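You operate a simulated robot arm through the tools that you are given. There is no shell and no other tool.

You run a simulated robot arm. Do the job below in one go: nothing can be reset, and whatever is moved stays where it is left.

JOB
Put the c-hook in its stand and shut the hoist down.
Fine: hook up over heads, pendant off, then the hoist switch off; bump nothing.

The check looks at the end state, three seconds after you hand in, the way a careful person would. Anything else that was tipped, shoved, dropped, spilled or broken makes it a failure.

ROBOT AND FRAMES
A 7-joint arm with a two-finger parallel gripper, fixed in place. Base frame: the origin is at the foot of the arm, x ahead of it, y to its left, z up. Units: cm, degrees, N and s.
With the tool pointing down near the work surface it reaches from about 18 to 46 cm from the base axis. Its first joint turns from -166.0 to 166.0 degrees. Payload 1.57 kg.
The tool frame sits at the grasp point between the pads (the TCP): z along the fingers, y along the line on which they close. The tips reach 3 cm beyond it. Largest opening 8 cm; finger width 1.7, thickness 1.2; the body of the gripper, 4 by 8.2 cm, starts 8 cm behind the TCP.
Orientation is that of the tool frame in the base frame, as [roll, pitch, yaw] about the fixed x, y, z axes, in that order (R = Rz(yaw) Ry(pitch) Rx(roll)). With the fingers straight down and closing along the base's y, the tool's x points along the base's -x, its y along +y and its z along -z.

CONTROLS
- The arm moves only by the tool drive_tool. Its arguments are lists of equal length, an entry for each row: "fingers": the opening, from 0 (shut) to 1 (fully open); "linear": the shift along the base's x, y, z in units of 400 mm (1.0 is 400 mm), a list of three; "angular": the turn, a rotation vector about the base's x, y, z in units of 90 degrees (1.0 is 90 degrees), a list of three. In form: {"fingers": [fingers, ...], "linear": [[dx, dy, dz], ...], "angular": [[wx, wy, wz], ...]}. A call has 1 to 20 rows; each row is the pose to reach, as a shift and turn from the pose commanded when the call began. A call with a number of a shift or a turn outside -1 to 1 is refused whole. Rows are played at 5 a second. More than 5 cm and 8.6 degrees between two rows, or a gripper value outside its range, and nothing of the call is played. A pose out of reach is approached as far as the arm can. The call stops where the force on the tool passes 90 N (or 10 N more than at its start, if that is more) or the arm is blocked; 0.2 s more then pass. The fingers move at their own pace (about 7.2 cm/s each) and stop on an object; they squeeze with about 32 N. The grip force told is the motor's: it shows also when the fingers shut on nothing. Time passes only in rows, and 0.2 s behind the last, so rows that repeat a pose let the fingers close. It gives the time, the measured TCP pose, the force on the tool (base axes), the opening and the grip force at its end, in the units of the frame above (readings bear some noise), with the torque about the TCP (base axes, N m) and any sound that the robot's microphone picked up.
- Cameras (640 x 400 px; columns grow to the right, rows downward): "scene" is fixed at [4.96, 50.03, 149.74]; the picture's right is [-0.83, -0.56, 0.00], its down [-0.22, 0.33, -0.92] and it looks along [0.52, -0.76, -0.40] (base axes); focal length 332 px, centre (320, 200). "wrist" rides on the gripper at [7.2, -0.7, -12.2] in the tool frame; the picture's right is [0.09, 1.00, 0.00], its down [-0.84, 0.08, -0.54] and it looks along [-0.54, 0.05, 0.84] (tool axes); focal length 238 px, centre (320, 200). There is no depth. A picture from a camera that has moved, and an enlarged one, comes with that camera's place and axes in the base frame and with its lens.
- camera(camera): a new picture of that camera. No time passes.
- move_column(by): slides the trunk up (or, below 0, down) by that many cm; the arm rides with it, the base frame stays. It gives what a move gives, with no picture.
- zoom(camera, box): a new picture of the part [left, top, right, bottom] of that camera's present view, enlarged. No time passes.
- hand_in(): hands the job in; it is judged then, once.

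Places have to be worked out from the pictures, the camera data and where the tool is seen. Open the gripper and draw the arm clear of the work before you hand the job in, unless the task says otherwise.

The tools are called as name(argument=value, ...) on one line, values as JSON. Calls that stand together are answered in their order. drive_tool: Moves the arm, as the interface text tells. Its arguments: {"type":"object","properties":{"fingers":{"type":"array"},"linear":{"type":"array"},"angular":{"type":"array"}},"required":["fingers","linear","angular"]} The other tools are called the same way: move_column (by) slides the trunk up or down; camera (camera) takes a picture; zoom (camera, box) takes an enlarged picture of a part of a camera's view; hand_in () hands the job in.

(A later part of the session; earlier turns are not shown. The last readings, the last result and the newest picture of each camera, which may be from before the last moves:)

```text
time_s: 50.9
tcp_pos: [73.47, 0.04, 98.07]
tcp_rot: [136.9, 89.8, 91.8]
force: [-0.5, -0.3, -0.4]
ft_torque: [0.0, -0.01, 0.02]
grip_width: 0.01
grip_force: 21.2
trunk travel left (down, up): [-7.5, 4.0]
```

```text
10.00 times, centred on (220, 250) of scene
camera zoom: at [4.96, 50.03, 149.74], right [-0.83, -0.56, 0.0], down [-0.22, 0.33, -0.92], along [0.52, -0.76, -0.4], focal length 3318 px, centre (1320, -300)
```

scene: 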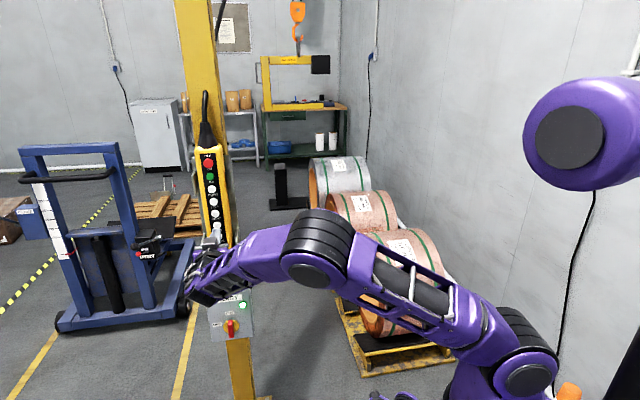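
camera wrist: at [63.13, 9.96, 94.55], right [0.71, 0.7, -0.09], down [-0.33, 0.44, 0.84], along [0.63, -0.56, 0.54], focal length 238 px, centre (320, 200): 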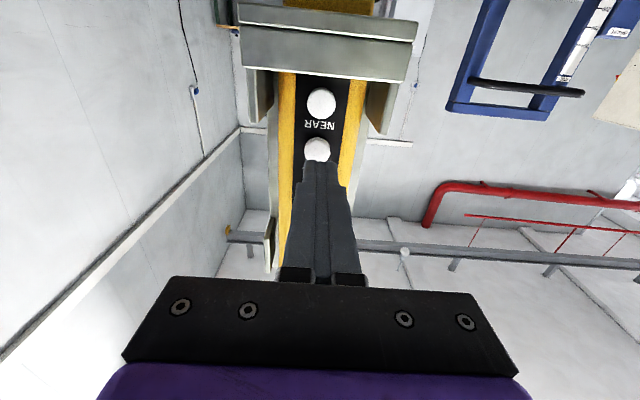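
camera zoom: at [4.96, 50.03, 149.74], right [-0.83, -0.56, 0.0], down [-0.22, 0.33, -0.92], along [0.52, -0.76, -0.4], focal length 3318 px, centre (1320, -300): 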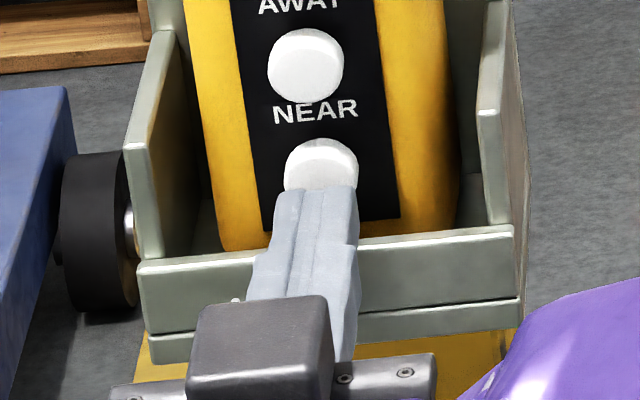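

The tip lines up with NEAR and clears the holder lip by nearly 1 cm. I'll press NEAR for about 1.7 s (≈7 cm) and measure.

drive_tool(fingers=[0, 0, 0, 0, 0, 0, 0, 0, 0, 0, 0, 0, 0], linear=[[0.0336, -0.0336, 0], [0.0384, -0.0384, 0], [0.0384, -0.0384, 0], [0.0384, -0.0384, 0], [0.0384, -0.0384, 0], [0.0384, -0.0384, 0], [0.0384, -0.0384, 0], [0.0384, -0.0384, 0], [0.0384, -0.0384, 0], [0, 0, 0], [0, 0, 0], [0, 0, 0], [0, 0, 0]], angular=[[0, 0, 0], [0, 0, 0], [0, 0, 0], [0, 0, 0], [0, 0, 0], [0, 0, 0], [0, 0, 0], [0, 0, 0], [0, 0, 0], [0, 0, 0], [0, 0, 0], [0, 0, 0], [0, 0, 0]])

zoom(camera="scene", box=[240, 95, 288, 125])

zoom(camera="scene", box=[220, 0, 400, 130])

```text
time_s: 53.7
tcp_pos: [73.35, 0.07, 98.08]
tcp_rot: [149.6, 90.0, 104.5]
force: [-0.4, 0.3, 1.1]
ft_torque: [-0.02, 0.0, -0.02]
grip_width: 0.0
grip_force: 21.3
trunk travel left (down, up): [-7.5, 4.0]
```

```text
13.33 times, centred on (264, 110) of scene
camera zoom: at [4.96, 50.03, 149.74], right [-0.83, -0.56, 0.0], down [-0.22, 0.33, -0.92], along [0.52, -0.76, -0.4], focal length 4424 px, centre (1067, 1400)
```

zoom: 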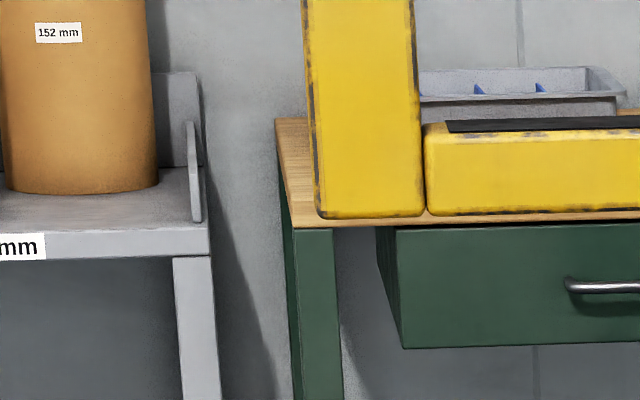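

```text
3.08 times, centred on (310, 65) of scene
camera zoom: at [4.96, 50.03, 149.74], right [-0.83, -0.56, 0.0], down [-0.22, 0.33, -0.92], along [0.52, -0.76, -0.4], focal length 1021 px, centre (351, 615)
```

zoom: 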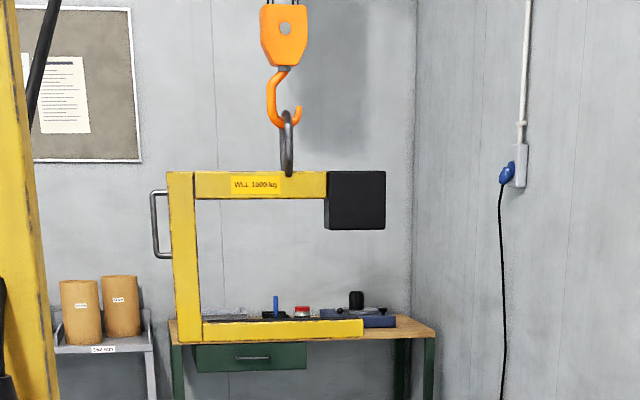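

NEAR moved it only about 3.5 cm so far, and some sideways swing is settling out. I'll wait a second and re-measure before the next press.

drive_tool(fingers=[0, 0, 0, 0, 0], linear=[[0, 0, 0], [0, 0, 0], [0, 0, 0], [0, 0, 0], [0, 0, 0]], angular=[[0, 0, 0], [0, 0, 0], [0, 0, 0], [0, 0, 0], [0, 0, 0]])

zoom(camera="scene", box=[240, 95, 288, 125])

```text
time_s: 54.9
tcp_pos: [73.37, 0.17, 97.92]
tcp_rot: [154.4, 89.8, 109.3]
force: [-0.8, 0.3, -0.2]
ft_torque: [0.0, 0.0, 0.01]
grip_width: 0.01
grip_force: 21.4
trunk travel left (down, up): [-7.5, 4.0]
```

```text
13.33 times, centred on (264, 110) of scene
camera zoom: at [4.96, 50.03, 149.74], right [-0.83, -0.56, 0.0], down [-0.22, 0.33, -0.92], along [0.52, -0.76, -0.4], focal length 4424 px, centre (1067, 1400)
```

zoom: 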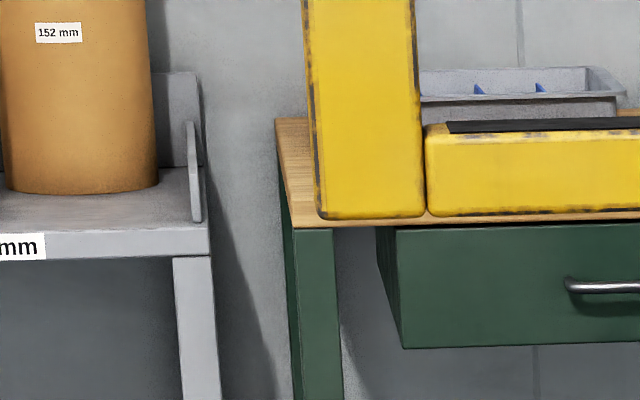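

It has settled with the back about 6 cm beyond the slot plane and about 9 cm left of the plates. I'll press NEAR for about 2 s more.

drive_tool(fingers=[0, 0, 0, 0, 0, 0, 0, 0, 0, 0, 0, 0, 0, 0, 0, 0, 0], linear=[[0.0336, -0.0336, 0], [0.0384, -0.0384, 0], [0.0384, -0.0384, 0], [0.0384, -0.0384, 0], [0.0384, -0.0384, 0], [0.0384, -0.0384, 0], [0.0384, -0.0384, 0], [0.0384, -0.0384, 0], [0.0384, -0.0384, 0], [0.0384, -0.0384, 0], [0, 0, 0], [0, 0, 0], [-0.0177, 0.0177, 0], [-0.0177, 0.0177, 0.09], [-0.0177, 0.0177, 0.18], [-0.0177, 0.0177, 0.18], [-0.0177, 0.0177, 0.18]], angular=[[0, 0, 0], [0, 0, 0], [0, 0, 0], [0, 0, 0], [0, 0, 0], [0, 0, 0], [0, 0, 0], [0, 0, 0], [0, 0, 0], [0, 0, 0], [0, 0, 0], [0, 0, 0], [0, 0, 0], [0, 0, 0], [0, 0, 0], [0, 0, 0], [0, 0, 0]])

zoom(camera="scene", box=[240, 95, 288, 125])

zoom(camera="wrist", box=[260, 60, 380, 180])

```text
time_s: 58.5
tcp_pos: [72.6, 0.74, 105.29]
tcp_rot: [156.4, 89.9, 111.2]
force: [-0.2, -1.2, 0.4]
ft_torque: [0.02, 0.04, 0.04]
grip_width: 0.01
grip_force: 21.1
trunk travel left (down, up): [-7.5, 4.0]
```

```text
13.33 times, centred on (264, 110) of scene
camera zoom: at [4.96, 50.03, 149.74], right [-0.83, -0.56, 0.0], down [-0.22, 0.33, -0.92], along [0.52, -0.76, -0.4], focal length 4424 px, centre (1067, 1400)
```

zoom: 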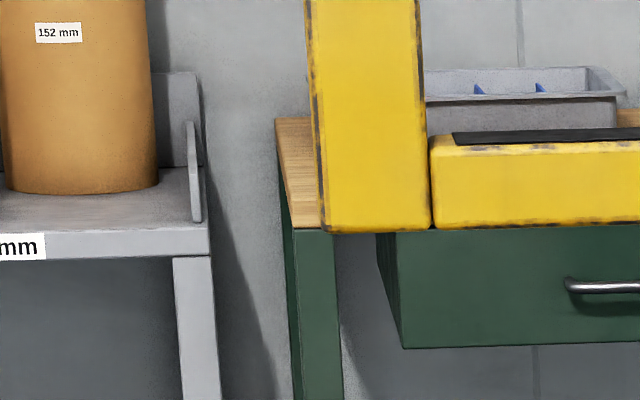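

```text
3.33 times, centred on (320, 120) of wrist
camera zoom: at [63.61, 8.98, 98.03], right [0.71, 0.7, -0.09], down [-0.33, 0.44, 0.84], along [0.63, -0.56, 0.54], focal length 794 px, centre (320, 467)
```

zoom: 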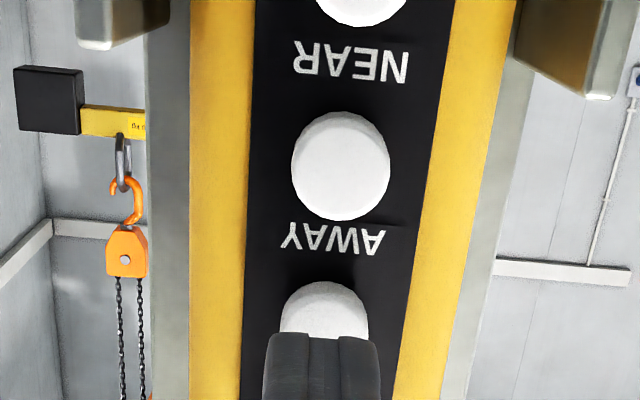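

The load plane is now about on the slot plane (mid ≈ 304.6 versus ~305). The back centre still needs about 9 cm RIGHT, so I'll press RIGHT for about 1.6 s.

drive_tool(fingers=[0, 0, 0, 0, 0, 0, 0, 0, 0, 0, 0, 0, 0, 0, 0, 0, 0], linear=[[0.0318, -0.0318, 0], [0.0513, -0.0513, 0], [0.056, -0.056, 0], [0.056, -0.056, 0], [0.056, -0.056, 0], [0.056, -0.056, 0], [0.056, -0.056, 0], [0.056, -0.056, 0], [0.056, -0.056, 0], [0.056, -0.056, 0], [0, 0, 0], [0, 0, 0], [0, 0, 0], [0, 0, 0], [0, 0, 0], [0, 0, 0], [0, 0, 0]], angular=[[0, 0, 0], [0, 0, 0], [0, 0, 0], [0, 0, 0], [0, 0, 0], [0, 0, 0], [0, 0, 0], [0, 0, 0], [0, 0, 0], [0, 0, 0], [0, 0, 0], [0, 0, 0], [0, 0, 0], [0, 0, 0], [0, 0, 0], [0, 0, 0], [0, 0, 0]])

zoom(camera="scene", box=[240, 95, 288, 125])

zoom(camera="scene", box=[220, 0, 400, 220])

```text
time_s: 62.1
tcp_pos: [72.67, 0.87, 105.31]
tcp_rot: [155.5, 89.9, 110.4]
force: [-0.4, 0.3, 0.2]
ft_torque: [0.0, 0.01, 0.03]
grip_width: 0.0
grip_force: 20.9
trunk travel left (down, up): [-7.5, 4.0]
```

```text
13.33 times, centred on (264, 110) of scene
camera zoom: at [4.96, 50.03, 149.74], right [-0.83, -0.56, 0.0], down [-0.22, 0.33, -0.92], along [0.52, -0.76, -0.4], focal length 4424 px, centre (1067, 1400)
```

zoom: 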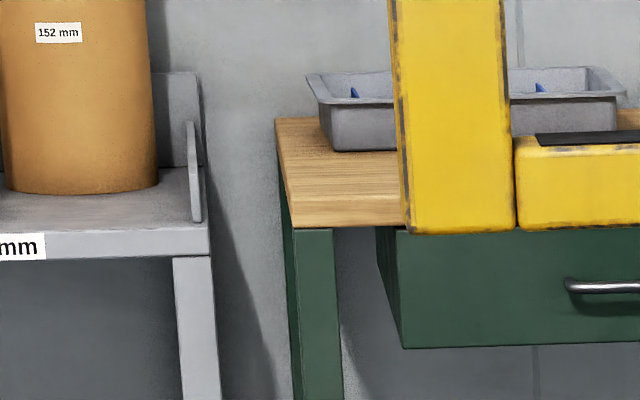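

```text
1.82 times, centred on (310, 110) of scene
camera zoom: at [4.96, 50.03, 149.74], right [-0.83, -0.56, 0.0], down [-0.22, 0.33, -0.92], along [0.52, -0.76, -0.4], focal length 603 px, centre (338, 364)
```

zoom: 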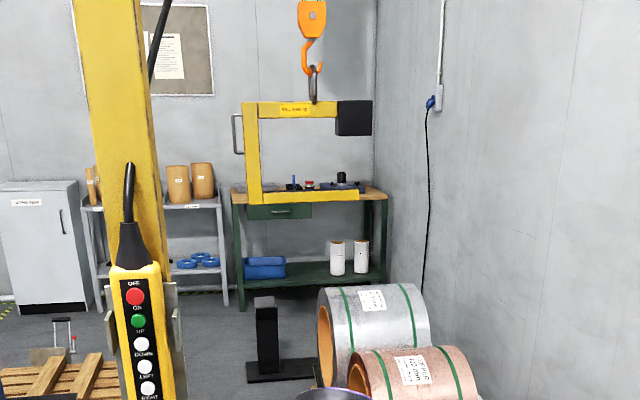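

The back now needs only about 3 cm more RIGHT to be over the plates; a short press (~0.6 s) should do it.

drive_tool(fingers=[0, 0, 0, 0, 0, 0, 0, 0, 0, 0, 0], linear=[[0.0318, -0.0318, 0], [0.0513, -0.0513, 0], [0.056, -0.056, 0], [0.056, -0.056, 0], [0.056, -0.056, 0], [0, 0, 0], [0, 0, 0], [0, 0, 0], [0, 0, 0], [0, 0, 0], [0, 0, 0]], angular=[[0, 0, 0], [0, 0, 0], [0, 0, 0], [0, 0, 0], [0, 0, 0], [0, 0, 0], [0, 0, 0], [0, 0, 0], [0, 0, 0], [0, 0, 0], [0, 0, 0]])

zoom(camera="scene", box=[240, 95, 288, 125])

zoom(camera="scene", box=[240, 90, 336, 220])

```text
time_s: 64.5
tcp_pos: [72.73, 0.78, 105.2]
tcp_rot: [156.0, 89.9, 110.7]
force: [-0.7, 0.7, -0.3]
ft_torque: [-0.01, 0.0, -0.01]
grip_width: 0.0
grip_force: 21.3
trunk travel left (down, up): [-7.5, 4.0]
```

```text
13.33 times, centred on (264, 110) of scene
camera zoom: at [4.96, 50.03, 149.74], right [-0.83, -0.56, 0.0], down [-0.22, 0.33, -0.92], along [0.52, -0.76, -0.4], focal length 4424 px, centre (1067, 1400)
```

zoom: 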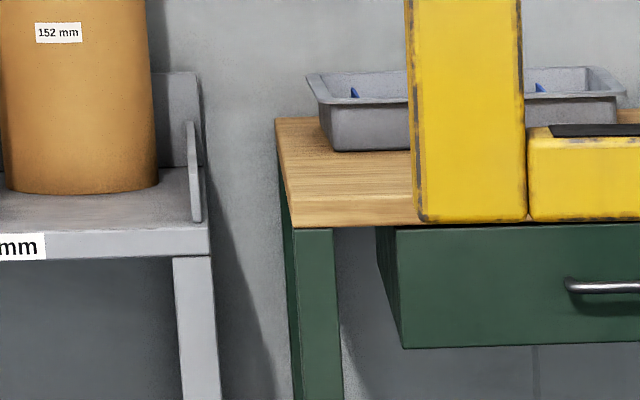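

```text
3.08 times, centred on (288, 155) of scene
camera zoom: at [4.96, 50.03, 149.74], right [-0.83, -0.56, 0.0], down [-0.22, 0.33, -0.92], along [0.52, -0.76, -0.4], focal length 1021 px, centre (418, 338)
```

zoom: 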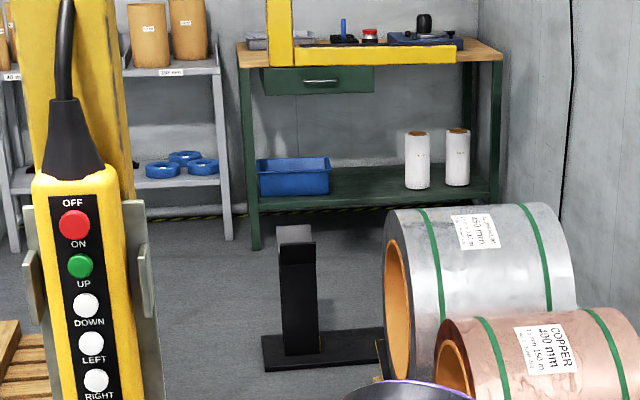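

The row changed unexpectedly (232 → 219), which suggests a residual fore-aft swing. I'll wait and sample several times before doing anything else.

drive_tool(fingers=[0, 0, 0, 0, 0], linear=[[0, 0, 0], [0, 0, 0], [0, 0, 0], [0, 0, 0], [0, 0, 0]], angular=[[0, 0, 0], [0, 0, 0], [0, 0, 0], [0, 0, 0], [0, 0, 0]])

zoom(camera="scene", box=[240, 95, 288, 125])

zoom(camera="scene", box=[250, 0, 346, 60])

```text
time_s: 65.7
tcp_pos: [72.85, 0.73, 105.27]
tcp_rot: [154.9, 90.0, 109.6]
force: [-0.2, -0.3, -0.1]
ft_torque: [-0.03, -0.03, 0.01]
grip_width: 0.02
grip_force: 21.5
trunk travel left (down, up): [-7.5, 4.0]
```

```text
13.33 times, centred on (264, 110) of scene
camera zoom: at [4.96, 50.03, 149.74], right [-0.83, -0.56, 0.0], down [-0.22, 0.33, -0.92], along [0.52, -0.76, -0.4], focal length 4424 px, centre (1067, 1400)
```

zoom: 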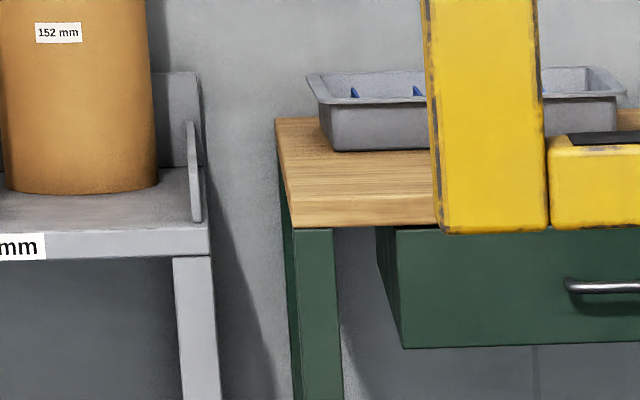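

```text
6.67 times, centred on (298, 30) of scene
camera zoom: at [4.96, 50.03, 149.74], right [-0.83, -0.56, 0.0], down [-0.22, 0.33, -0.92], along [0.52, -0.76, -0.4], focal length 2212 px, centre (467, 1333)
```

zoom: 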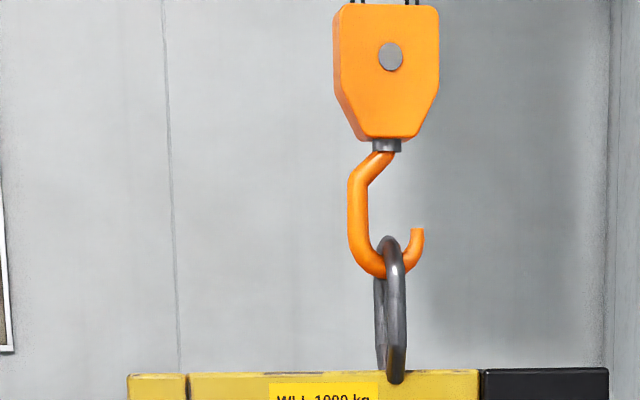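

It's still moving. I'll sample at finer intervals to see the period and whether it damps.

drive_tool(fingers=[0, 0], linear=[[0, 0, 0], [0, 0, 0]], angular=[[0, 0, 0], [0, 0, 0]])

zoom(camera="scene", box=[240, 85, 320, 125])

```text
time_s: 66.3
tcp_pos: [72.78, 0.78, 105.22]
tcp_rot: [155.1, 89.9, 109.9]
force: [0.6, -0.5, -0.3]
ft_torque: [-0.03, 0.05, -0.03]
grip_width: 0.02
grip_force: 21.4
trunk travel left (down, up): [-7.5, 4.0]
```

```text
8.00 times, centred on (280, 105) of scene
camera zoom: at [4.96, 50.03, 149.74], right [-0.83, -0.56, 0.0], down [-0.22, 0.33, -0.92], along [0.52, -0.76, -0.4], focal length 2654 px, centre (640, 960)
```

zoom: 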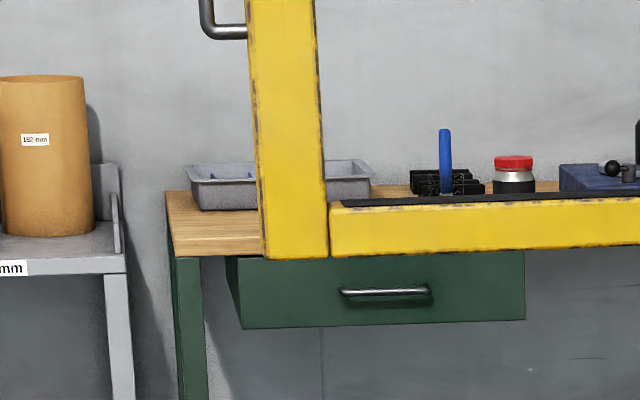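

drive_tool(fingers=[0, 0, 0], linear=[[0, 0, 0], [0, 0, 0], [0, 0, 0]], angular=[[0, 0, 0], [0, 0, 0], [0, 0, 0]])

zoom(camera="scene", box=[240, 95, 288, 125])

zoom(camera="scene", box=[285, 95, 333, 125])

```text
time_s: 67.1
tcp_pos: [72.81, 0.75, 105.19]
tcp_rot: [155.2, 89.9, 109.9]
force: [0.3, -0.1, 0.3]
ft_torque: [0.0, -0.03, -0.02]
grip_width: 0.02
grip_force: 21.5
trunk travel left (down, up): [-7.5, 4.0]
```

```text
13.33 times, centred on (264, 110) of scene
camera zoom: at [4.96, 50.03, 149.74], right [-0.83, -0.56, 0.0], down [-0.22, 0.33, -0.92], along [0.52, -0.76, -0.4], focal length 4424 px, centre (1067, 1400)
```

zoom: 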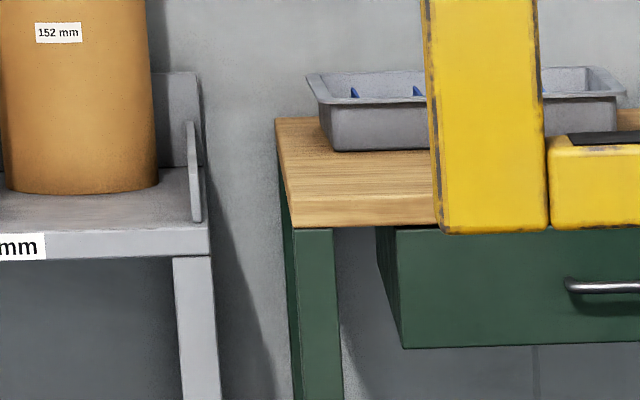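

```text
13.33 times, centred on (309, 110) of scene
camera zoom: at [4.96, 50.03, 149.74], right [-0.83, -0.56, 0.0], down [-0.22, 0.33, -0.92], along [0.52, -0.76, -0.4], focal length 4424 px, centre (467, 1400)
```

zoom: 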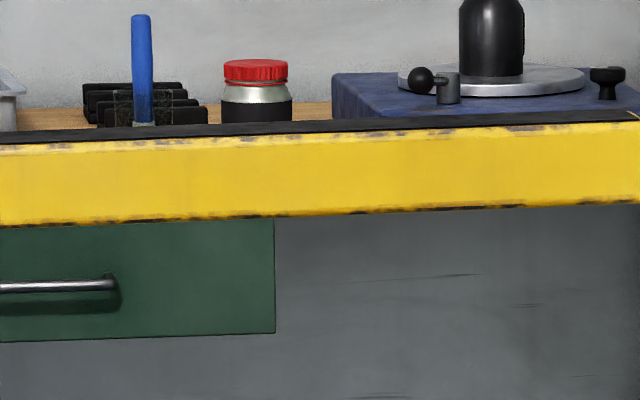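

It has settled at (548, 231): the back centre is about 0.8 cm from the plates' centre and the plane within about 2 cm of the slot. I'll move up to DOWN (z ≈ 112.65) and make a 1.6 s test press; the load bottom is at 99.8 with the stand top at 43.

drive_tool(fingers=[0, 0, 0, 0, 0, 0, 0, 0, 0, 0, 0, 0, 0, 0, 0, 0, 0, 0], linear=[[0, 0, 0.0933], [0, 0, 0.1868], [0, 0, 0.1868], [0.0318, -0.0318, 0.1868], [0.0513, -0.0513, 0.1868], [0.056, -0.056, 0.1868], [0.056, -0.056, 0.1868], [0.056, -0.056, 0.1868], [0.056, -0.056, 0.1868], [0.056, -0.056, 0.1868], [0.056, -0.056, 0.1868], [0.056, -0.056, 0.1868], [0.056, -0.056, 0.1868], [0, 0, 0.1868], [0, 0, 0.1868], [0, 0, 0.1868], [0, 0, 0.1868], [0, 0, 0.1868]], angular=[[0, 0, 0], [0, 0, 0], [0, 0, 0], [0, 0, 0], [0, 0, 0], [0, 0, 0], [0, 0, 0], [0, 0, 0], [0, 0, 0], [0, 0, 0], [0, 0, 0], [0, 0, 0], [0, 0, 0], [0, 0, 0], [0, 0, 0], [0, 0, 0], [0, 0, 0], [0, 0, 0]])

zoom(camera="scene", box=[240, 95, 336, 155])

zoom(camera="wrist", box=[260, 60, 380, 180])

```text
time_s: 70.9
tcp_pos: [72.81, 0.79, 112.69]
tcp_rot: [154.4, 90.0, 109.3]
force: [0.8, -1.4, 0.5]
ft_torque: [0.01, -0.01, -0.02]
grip_width: 0.0
grip_force: 21.6
trunk travel left (down, up): [-7.5, 4.0]
```

```text
6.67 times, centred on (288, 125) of scene
camera zoom: at [4.96, 50.03, 149.74], right [-0.83, -0.56, 0.0], down [-0.22, 0.33, -0.92], along [0.52, -0.76, -0.4], focal length 2212 px, centre (533, 700)
```

zoom: 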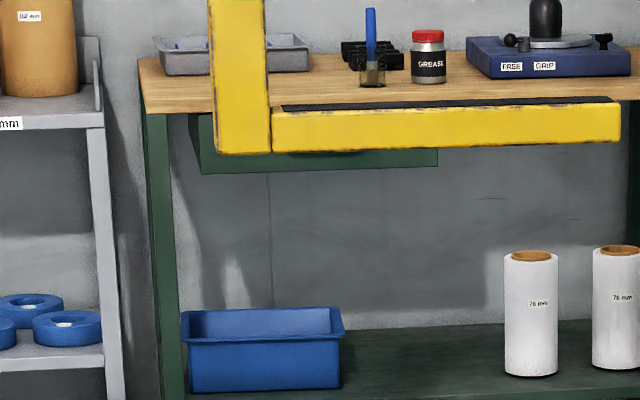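

```text
3.33 times, centred on (320, 120) of wrist
camera zoom: at [63.74, 9.0, 105.48], right [0.71, 0.7, -0.09], down [-0.33, 0.44, 0.84], along [0.63, -0.56, 0.54], focal length 794 px, centre (320, 467)
```

zoom: 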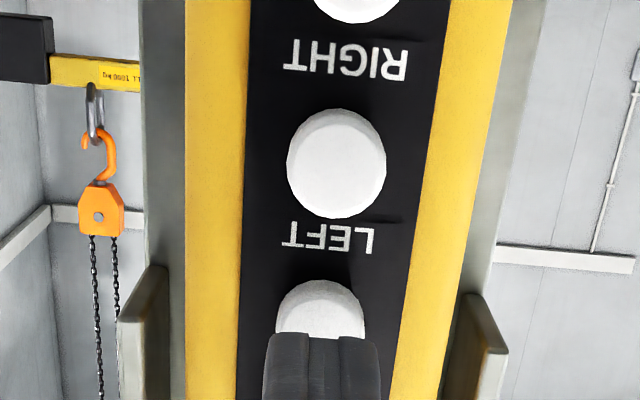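

DOWN lowered it about 5 cm; the bottom is now near z ≈ 94.8. I'll do a longer press of 2.6 s, at worst about 25–30 cm given the earlier fast speed, which still stays above the stand.

drive_tool(fingers=[0, 0, 0, 0, 0, 0, 0, 0, 0, 0, 0, 0, 0, 0, 0, 0, 0, 0, 0, 0], linear=[[0.0318, -0.0318, 0], [0.0513, -0.0513, 0], [0.056, -0.056, 0], [0.056, -0.056, 0], [0.056, -0.056, 0], [0.056, -0.056, 0], [0.056, -0.056, 0], [0.056, -0.056, 0], [0.056, -0.056, 0], [0.056, -0.056, 0], [0.056, -0.056, 0], [0.056, -0.056, 0], [0.056, -0.056, 0], [0.056, -0.056, 0], [0.056, -0.056, 0], [0, 0, 0], [0, 0, 0], [0, 0, 0], [0, 0, 0], [0, 0, 0]], angular=[[0, 0, 0], [0, 0, 0], [0, 0, 0], [0, 0, 0], [0, 0, 0], [0, 0, 0], [0, 0, 0], [0, 0, 0], [0, 0, 0], [0, 0, 0], [0, 0, 0], [0, 0, 0], [0, 0, 0], [0, 0, 0], [0, 0, 0], [0, 0, 0], [0, 0, 0], [0, 0, 0], [0, 0, 0], [0, 0, 0]])

zoom(camera="scene", box=[240, 95, 336, 155])

camera(camera="scene")

```text
time_s: 75.1
tcp_pos: [72.67, 0.72, 112.61]
tcp_rot: [154.8, 89.9, 109.5]
force: [-0.7, -0.6, -0.3]
ft_torque: [-0.02, -0.01, 0.01]
grip_width: 0.04
grip_force: 21.1
trunk travel left (down, up): [-7.5, 4.0]
```

```text
6.67 times, centred on (288, 125) of scene
camera zoom: at [4.96, 50.03, 149.74], right [-0.83, -0.56, 0.0], down [-0.22, 0.33, -0.92], along [0.52, -0.76, -0.4], focal length 2212 px, centre (533, 700)
```

zoom: 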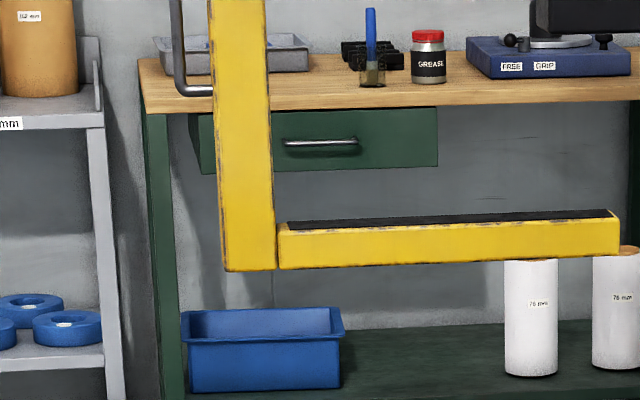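

```text
taken
```

scene: 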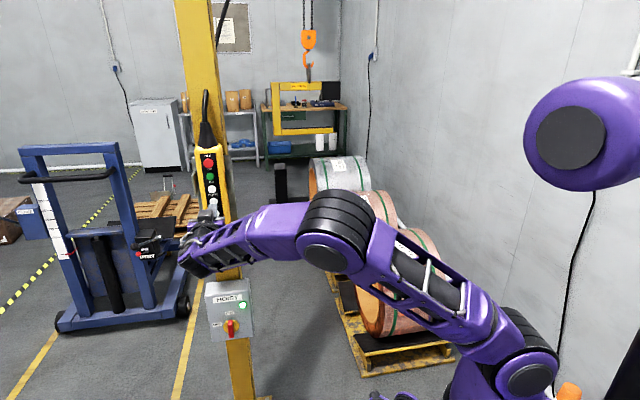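

The bottom is now at about z ≈ 77. The same press again should bring it to about 60, still well above the stand's flared tops at 43.

drive_tool(fingers=[0, 0, 0, 0, 0, 0, 0, 0, 0, 0, 0, 0, 0, 0, 0, 0, 0, 0, 0, 0], linear=[[0.0318, -0.0318, 0], [0.0513, -0.0513, 0], [0.056, -0.056, 0], [0.056, -0.056, 0], [0.056, -0.056, 0], [0.056, -0.056, 0], [0.056, -0.056, 0], [0.056, -0.056, 0], [0.056, -0.056, 0], [0.056, -0.056, 0], [0.056, -0.056, 0], [0.056, -0.056, 0], [0.056, -0.056, 0], [0.056, -0.056, 0], [0.056, -0.056, 0], [0, 0, 0], [0, 0, 0], [0, 0, 0], [0, 0, 0], [0, 0, 0]], angular=[[0, 0, 0], [0, 0, 0], [0, 0, 0], [0, 0, 0], [0, 0, 0], [0, 0, 0], [0, 0, 0], [0, 0, 0], [0, 0, 0], [0, 0, 0], [0, 0, 0], [0, 0, 0], [0, 0, 0], [0, 0, 0], [0, 0, 0], [0, 0, 0], [0, 0, 0], [0, 0, 0], [0, 0, 0], [0, 0, 0]])

zoom(camera="scene", box=[240, 120, 336, 220])

zoom(camera="scene", box=[260, 140, 308, 185])

```text
time_s: 79.3
tcp_pos: [72.74, 0.84, 112.82]
tcp_rot: [154.3, 89.8, 109.0]
force: [0.1, -0.5, -0.3]
ft_torque: [0.0, -0.01, -0.01]
grip_width: 0.0
grip_force: 21.4
trunk travel left (down, up): [-7.5, 4.0]
```

```text
4.00 times, centred on (288, 170) of scene
camera zoom: at [4.96, 50.03, 149.74], right [-0.83, -0.56, 0.0], down [-0.22, 0.33, -0.92], along [0.52, -0.76, -0.4], focal length 1327 px, centre (448, 320)
```

zoom: 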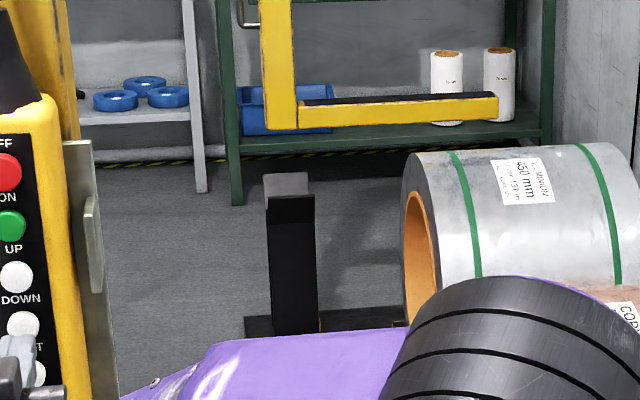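

```text
8.89 times, centred on (284, 162) of scene
camera zoom: at [4.96, 50.03, 149.74], right [-0.83, -0.56, 0.0], down [-0.22, 0.33, -0.92], along [0.52, -0.76, -0.4], focal length 2949 px, centre (640, 533)
```

zoom: 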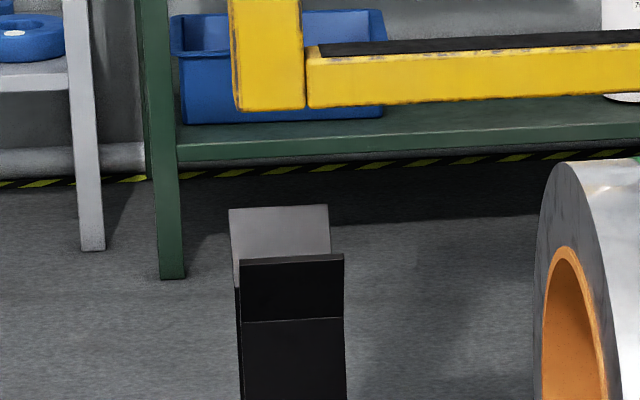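

The load's bottom is at z ≈ 60, right above the stand. The back centre reads about 1.4 cm left of the plates and roughly 1–2 cm short of the slot plane, so I'll give RIGHT and then AWAY one very short tap each and let it settle.

drive_tool(fingers=[0, 0, 0, 0, 0, 0, 0, 0, 0, 0, 0, 0, 0, 0, 0, 0, 0, 0, 0, 0], linear=[[0, 0, -0.0933], [0, 0, -0.1868], [0, 0, -0.1868], [0.0318, -0.0318, -0.1868], [0.0513, -0.0513, -0.1868], [0.056, -0.056, -0.1868], [0.0318, -0.0318, -0.1868], [0, 0, -0.1868], [0, 0, -0.28], [0, 0, -0.28], [0.0318, -0.0318, -0.28], [0.0513, -0.0513, -0.28], [0.056, -0.056, -0.28], [0.0318, -0.0318, -0.28], [0, 0, -0.28], [0, 0, -0.28], [0, 0, -0.28], [0, 0, -0.28], [0, 0, -0.28], [0, 0, -0.28]], angular=[[0, 0, 0], [0, 0, 0], [0, 0, 0], [0, 0, 0], [0, 0, 0], [0, 0, 0], [0, 0, 0], [0, 0, 0], [0, 0, 0], [0, 0, 0], [0, 0, 0], [0, 0, 0], [0, 0, 0], [0, 0, 0], [0, 0, 0], [0, 0, 0], [0, 0, 0], [0, 0, 0], [0, 0, 0], [0, 0, 0]])

zoom(camera="scene", box=[260, 140, 308, 185])

zoom(camera="scene", box=[300, 130, 348, 160])

```text
time_s: 83.5
tcp_pos: [72.77, 0.79, 101.55]
tcp_rot: [156.8, 89.9, 111.6]
force: [0.8, -0.7, 0.0]
ft_torque: [0.01, -0.03, 0.05]
grip_width: 0.03
grip_force: 21.1
trunk travel left (down, up): [-7.5, 4.0]
```

```text
8.89 times, centred on (284, 162) of scene
camera zoom: at [4.96, 50.03, 149.74], right [-0.83, -0.56, 0.0], down [-0.22, 0.33, -0.92], along [0.52, -0.76, -0.4], focal length 2949 px, centre (640, 533)
```

zoom: 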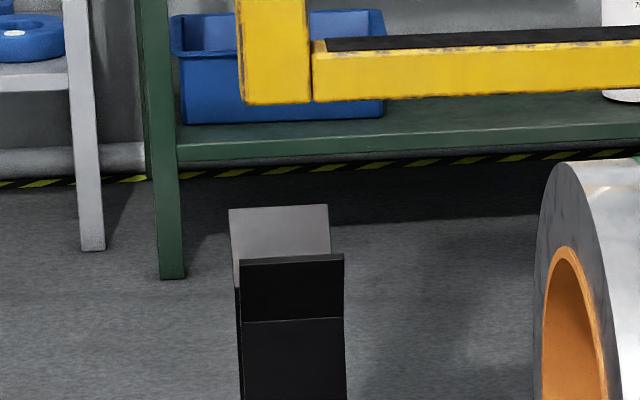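

```text
13.33 times, centred on (324, 145) of scene
camera zoom: at [4.96, 50.03, 149.74], right [-0.83, -0.56, 0.0], down [-0.22, 0.33, -0.92], along [0.52, -0.76, -0.4], focal length 4424 px, centre (267, 933)
```

zoom: 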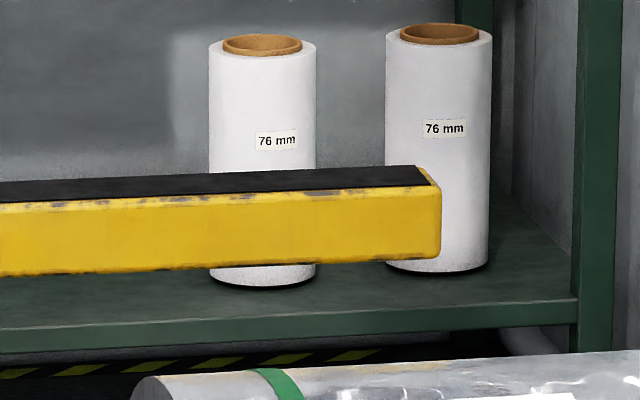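

Size and row measurements now agree: load mid-plane e2 ≈ 305, back centre e1 ≈ -18, which matches the stand (≈305, -17.7). I'll go back up to DOWN and lower about 5 cm slowly.

drive_tool(fingers=[0, 0, 0, 0, 0, 0, 0, 0, 0, 0, 0, 0, 0, 0, 0, 0, 0, 0, 0, 0], linear=[[0, 0, 0.0933], [0, 0, 0.1867], [0, 0, 0.28], [0, 0, 0.28], [0.0318, -0.0318, 0.28], [0.0513, -0.0513, 0.28], [0.056, -0.056, 0.28], [0.056, -0.056, 0.28], [0.056, -0.056, 0.28], [0.056, -0.056, 0.28], [0.056, -0.056, 0.28], [0.056, -0.056, 0.28], [0.056, -0.056, 0.28], [0.056, -0.056, 0.28], [0.0318, -0.0318, 0.28], [0, 0, 0.28], [0, 0, 0.28], [0, 0, 0.28], [0, 0, 0.28], [0, 0, 0.28]], angular=[[0, 0, 0], [0, 0, 0], [0, 0, 0], [0, 0, 0], [0, 0, 0], [0, 0, 0], [0, 0, 0], [0, 0, 0], [0, 0, 0], [0, 0, 0], [0, 0, 0], [0, 0, 0], [0, 0, 0], [0, 0, 0], [0, 0, 0], [0, 0, 0], [0, 0, 0], [0, 0, 0], [0, 0, 0], [0, 0, 0]])

zoom(camera="scene", box=[260, 140, 308, 185])

zoom(camera="scene", box=[230, 40, 350, 190])

```text
time_s: 87.7
tcp_pos: [72.76, 0.83, 112.74]
tcp_rot: [154.1, 89.8, 108.8]
force: [-0.1, -0.4, -0.2]
ft_torque: [-0.01, -0.02, -0.02]
grip_width: 0.0
grip_force: 21.4
trunk travel left (down, up): [-7.5, 4.0]
```

```text
8.89 times, centred on (284, 162) of scene
camera zoom: at [4.96, 50.03, 149.74], right [-0.83, -0.56, 0.0], down [-0.22, 0.33, -0.92], along [0.52, -0.76, -0.4], focal length 2949 px, centre (640, 533)
```

zoom: 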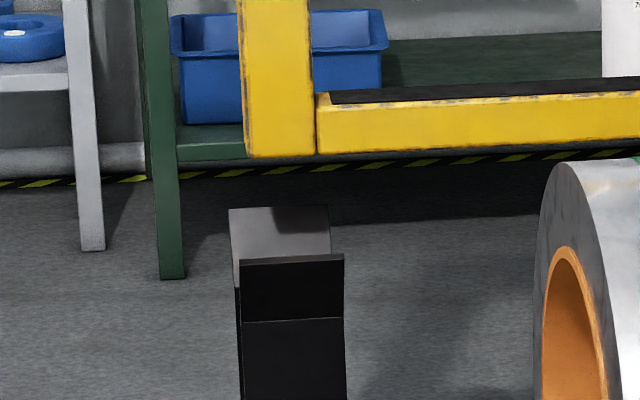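

```text
2.67 times, centred on (290, 115) of scene
camera zoom: at [4.96, 50.03, 149.74], right [-0.83, -0.56, 0.0], down [-0.22, 0.33, -0.92], along [0.52, -0.76, -0.4], focal length 885 px, centre (400, 427)
```

zoom: 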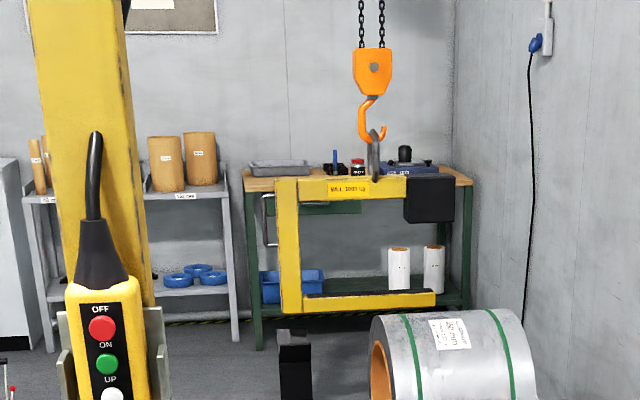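

The bottom is at about z ≈ 53.5, and the c-hook's shadow now falls on the stand's rear flare, which confirms it is overhead. I'll lower another ~6 cm to just above the flares.

drive_tool(fingers=[0, 0, 0, 0, 0, 0, 0, 0, 0, 0, 0, 0, 0, 0, 0, 0], linear=[[0.0318, -0.0318, 0], [0.0513, -0.0513, 0], [0.056, -0.056, 0], [0.056, -0.056, 0], [0.056, -0.056, 0], [0.056, -0.056, 0], [0.056, -0.056, 0], [0.056, -0.056, 0], [0.056, -0.056, 0], [0.0318, -0.0318, 0], [0, 0, 0], [0, 0, 0], [0, 0, 0], [0, 0, 0], [0, 0, 0], [0, 0, 0]], angular=[[0, 0, 0], [0, 0, 0], [0, 0, 0], [0, 0, 0], [0, 0, 0], [0, 0, 0], [0, 0, 0], [0, 0, 0], [0, 0, 0], [0, 0, 0], [0, 0, 0], [0, 0, 0], [0, 0, 0], [0, 0, 0], [0, 0, 0], [0, 0, 0]])

zoom(camera="scene", box=[260, 145, 308, 190])

zoom(camera="scene", box=[300, 140, 348, 170])

```text
time_s: 91.1
tcp_pos: [72.74, 0.87, 112.76]
tcp_rot: [155.2, 90.0, 109.9]
force: [0.2, 0.1, 0.1]
ft_torque: [0.03, 0.01, 0.02]
grip_width: 0.0
grip_force: 21.2
trunk travel left (down, up): [-7.5, 4.0]
```

```text
8.89 times, centred on (284, 168) of scene
camera zoom: at [4.96, 50.03, 149.74], right [-0.83, -0.56, 0.0], down [-0.22, 0.33, -0.92], along [0.52, -0.76, -0.4], focal length 2949 px, centre (640, 489)
```

zoom: 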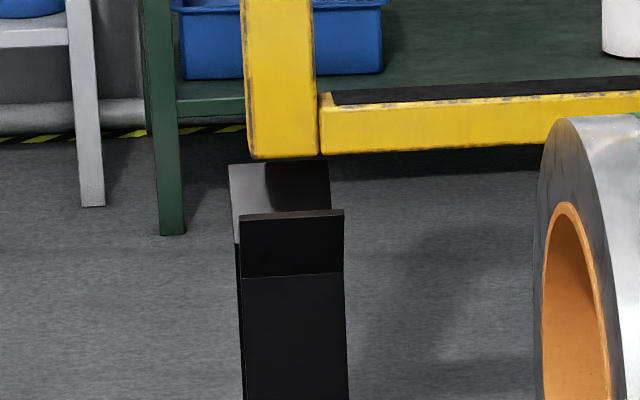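

```text
13.33 times, centred on (324, 155) of scene
camera zoom: at [4.96, 50.03, 149.74], right [-0.83, -0.56, 0.0], down [-0.22, 0.33, -0.92], along [0.52, -0.76, -0.4], focal length 4424 px, centre (267, 800)
```

zoom: 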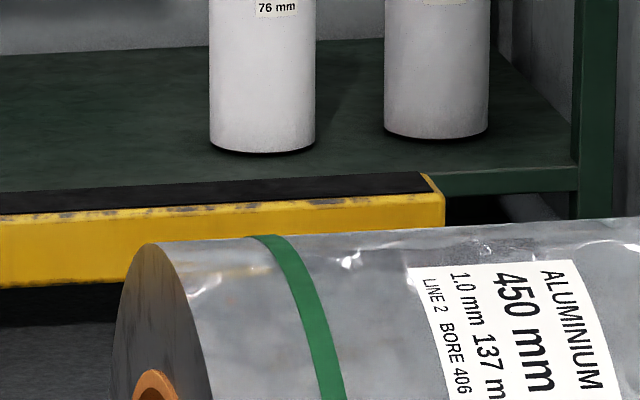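

The bottom is now about 48 and projects between the front and rear flares. I'll lower about 6 cm into the funnel and check.

drive_tool(fingers=[0, 0, 0, 0, 0, 0, 0, 0, 0, 0, 0, 0, 0, 0, 0, 0, 0], linear=[[0.0318, -0.0318, 0], [0.0513, -0.0513, 0], [0.056, -0.056, 0], [0.056, -0.056, 0], [0.056, -0.056, 0], [0.056, -0.056, 0], [0.056, -0.056, 0], [0.056, -0.056, 0], [0.056, -0.056, 0], [0.056, -0.056, 0], [0.0318, -0.0318, 0], [0, 0, 0], [0, 0, 0], [0, 0, 0], [0, 0, 0], [0, 0, 0], [0, 0, 0]], angular=[[0, 0, 0], [0, 0, 0], [0, 0, 0], [0, 0, 0], [0, 0, 0], [0, 0, 0], [0, 0, 0], [0, 0, 0], [0, 0, 0], [0, 0, 0], [0, 0, 0], [0, 0, 0], [0, 0, 0], [0, 0, 0], [0, 0, 0], [0, 0, 0], [0, 0, 0]])

zoom(camera="scene", box=[260, 145, 308, 190])

zoom(camera="scene", box=[230, 40, 350, 190])

```text
time_s: 94.7
tcp_pos: [72.77, 0.76, 112.8]
tcp_rot: [154.7, 89.9, 109.6]
force: [0.2, -0.2, -0.5]
ft_torque: [0.05, 0.04, -0.01]
grip_width: 0.0
grip_force: 21.4
trunk travel left (down, up): [-7.5, 4.0]
```

```text
8.89 times, centred on (284, 168) of scene
camera zoom: at [4.96, 50.03, 149.74], right [-0.83, -0.56, 0.0], down [-0.22, 0.33, -0.92], along [0.52, -0.76, -0.4], focal length 2949 px, centre (640, 489)
```

zoom: 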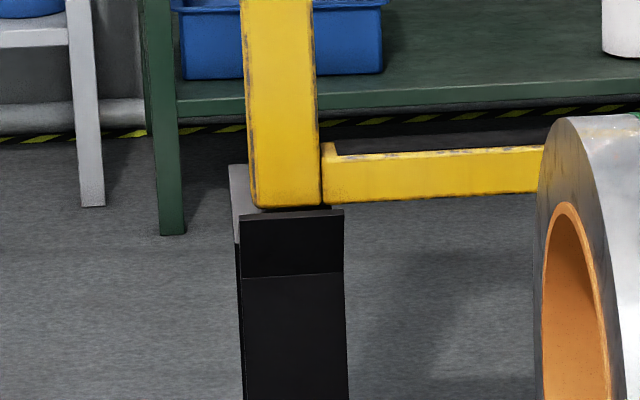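

```text
2.67 times, centred on (290, 115) of scene
camera zoom: at [4.96, 50.03, 149.74], right [-0.83, -0.56, 0.0], down [-0.22, 0.33, -0.92], along [0.52, -0.76, -0.4], focal length 885 px, centre (400, 427)
```

zoom: 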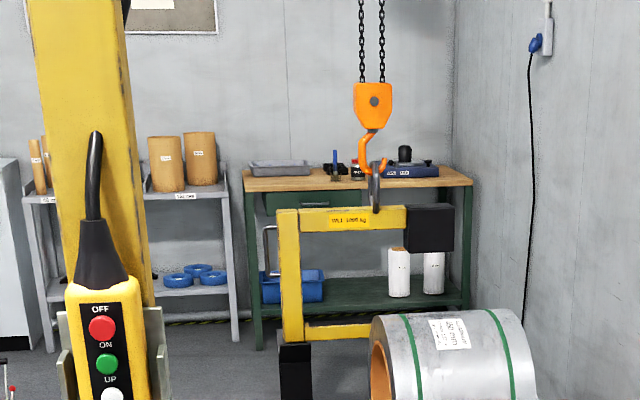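

The back's bottom is in the funnel between the flares, roughly centred, with no deflection visible. I'll lower on about 6 cm more and check for any sideways deflection.

drive_tool(fingers=[0, 0, 0, 0, 0, 0, 0, 0, 0, 0, 0, 0, 0, 0, 0], linear=[[0.0318, -0.0318, 0], [0.0513, -0.0513, 0], [0.056, -0.056, 0], [0.056, -0.056, 0], [0.056, -0.056, 0], [0.056, -0.056, 0], [0.056, -0.056, 0], [0.056, -0.056, 0], [0.056, -0.056, 0], [0.056, -0.056, 0], [0.0318, -0.0318, 0], [0, 0, 0], [0, 0, 0], [0, 0, 0], [0, 0, 0]], angular=[[0, 0, 0], [0, 0, 0], [0, 0, 0], [0, 0, 0], [0, 0, 0], [0, 0, 0], [0, 0, 0], [0, 0, 0], [0, 0, 0], [0, 0, 0], [0, 0, 0], [0, 0, 0], [0, 0, 0], [0, 0, 0], [0, 0, 0]])

zoom(camera="scene", box=[260, 145, 308, 190])

zoom(camera="scene", box=[230, 40, 350, 190])

```text
time_s: 97.9
tcp_pos: [72.66, 0.82, 112.67]
tcp_rot: [151.2, 89.8, 106.0]
force: [0.3, 0.2, -1.5]
ft_torque: [-0.02, 0.0, -0.01]
grip_width: 0.0
grip_force: 21.2
trunk travel left (down, up): [-7.5, 4.0]
```

```text
8.89 times, centred on (284, 168) of scene
camera zoom: at [4.96, 50.03, 149.74], right [-0.83, -0.56, 0.0], down [-0.22, 0.33, -0.92], along [0.52, -0.76, -0.4], focal length 2949 px, centre (640, 489)
```

zoom: 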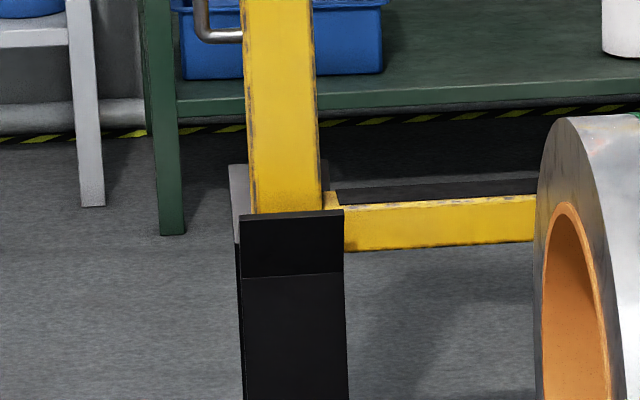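

```text
2.67 times, centred on (290, 115) of scene
camera zoom: at [4.96, 50.03, 149.74], right [-0.83, -0.56, 0.0], down [-0.22, 0.33, -0.92], along [0.52, -0.76, -0.4], focal length 885 px, centre (400, 427)
```

zoom: 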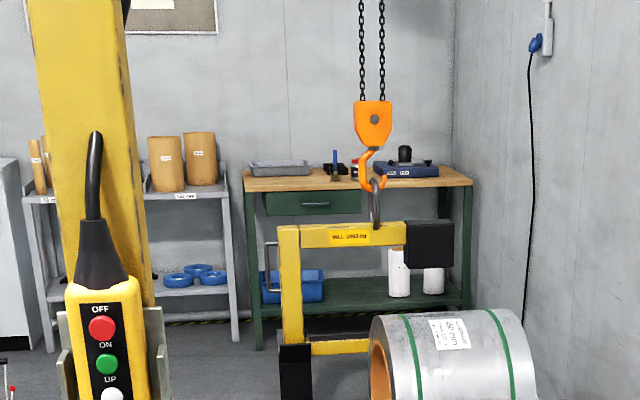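

The back is sliding down inside the slot, behind the front flare and in front of the rear one, level and undeflected. I'll keep lowering with two slow presses (~10 cm).

drive_tool(fingers=[0, 0, 0, 0, 0, 0, 0, 0, 0, 0, 0, 0, 0, 0, 0, 0, 0, 0, 0, 0], linear=[[0.0318, -0.0318, 0], [0.0513, -0.0513, 0], [0.056, -0.056, 0], [0.056, -0.056, 0], [0.056, -0.056, 0], [0.056, -0.056, 0], [0.056, -0.056, 0], [0.056, -0.056, 0], [0.056, -0.056, 0], [0.056, -0.056, 0], [0.0318, -0.0318, 0], [0.0318, -0.0318, 0], [0.0513, -0.0513, 0], [0.056, -0.056, 0], [0.056, -0.056, 0], [0.056, -0.056, 0], [0.056, -0.056, 0], [0.056, -0.056, 0], [0, 0, 0], [0, 0, 0]], angular=[[0, 0, 0], [0, 0, 0], [0, 0, 0], [0, 0, 0], [0, 0, 0], [0, 0, 0], [0, 0, 0], [0, 0, 0], [0, 0, 0], [0, 0, 0], [0, 0, 0], [0, 0, 0], [0, 0, 0], [0, 0, 0], [0, 0, 0], [0, 0, 0], [0, 0, 0], [0, 0, 0], [0, 0, 0], [0, 0, 0]])

zoom(camera="scene", box=[260, 155, 308, 200])

zoom(camera="scene", box=[230, 60, 350, 210])

```text
time_s: 102.1
tcp_pos: [72.67, 0.74, 112.66]
tcp_rot: [160.2, 89.9, 115.0]
force: [0.6, 0.0, -0.3]
ft_torque: [0.03, 0.0, -0.01]
grip_width: 0.0
grip_force: 22.2
trunk travel left (down, up): [-7.5, 4.0]
```

```text
8.89 times, centred on (284, 178) of scene
camera zoom: at [4.96, 50.03, 149.74], right [-0.83, -0.56, 0.0], down [-0.22, 0.33, -0.92], along [0.52, -0.76, -0.4], focal length 2949 px, centre (640, 400)
```

zoom: 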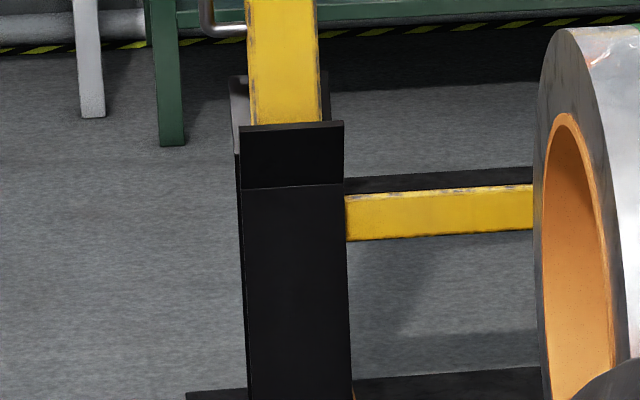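

```text
2.67 times, centred on (290, 135) of scene
camera zoom: at [4.96, 50.03, 149.74], right [-0.83, -0.56, 0.0], down [-0.22, 0.33, -0.92], along [0.52, -0.76, -0.4], focal length 885 px, centre (400, 373)
```

zoom: 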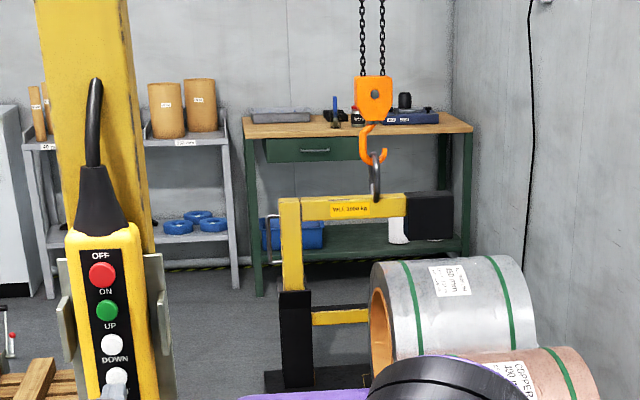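

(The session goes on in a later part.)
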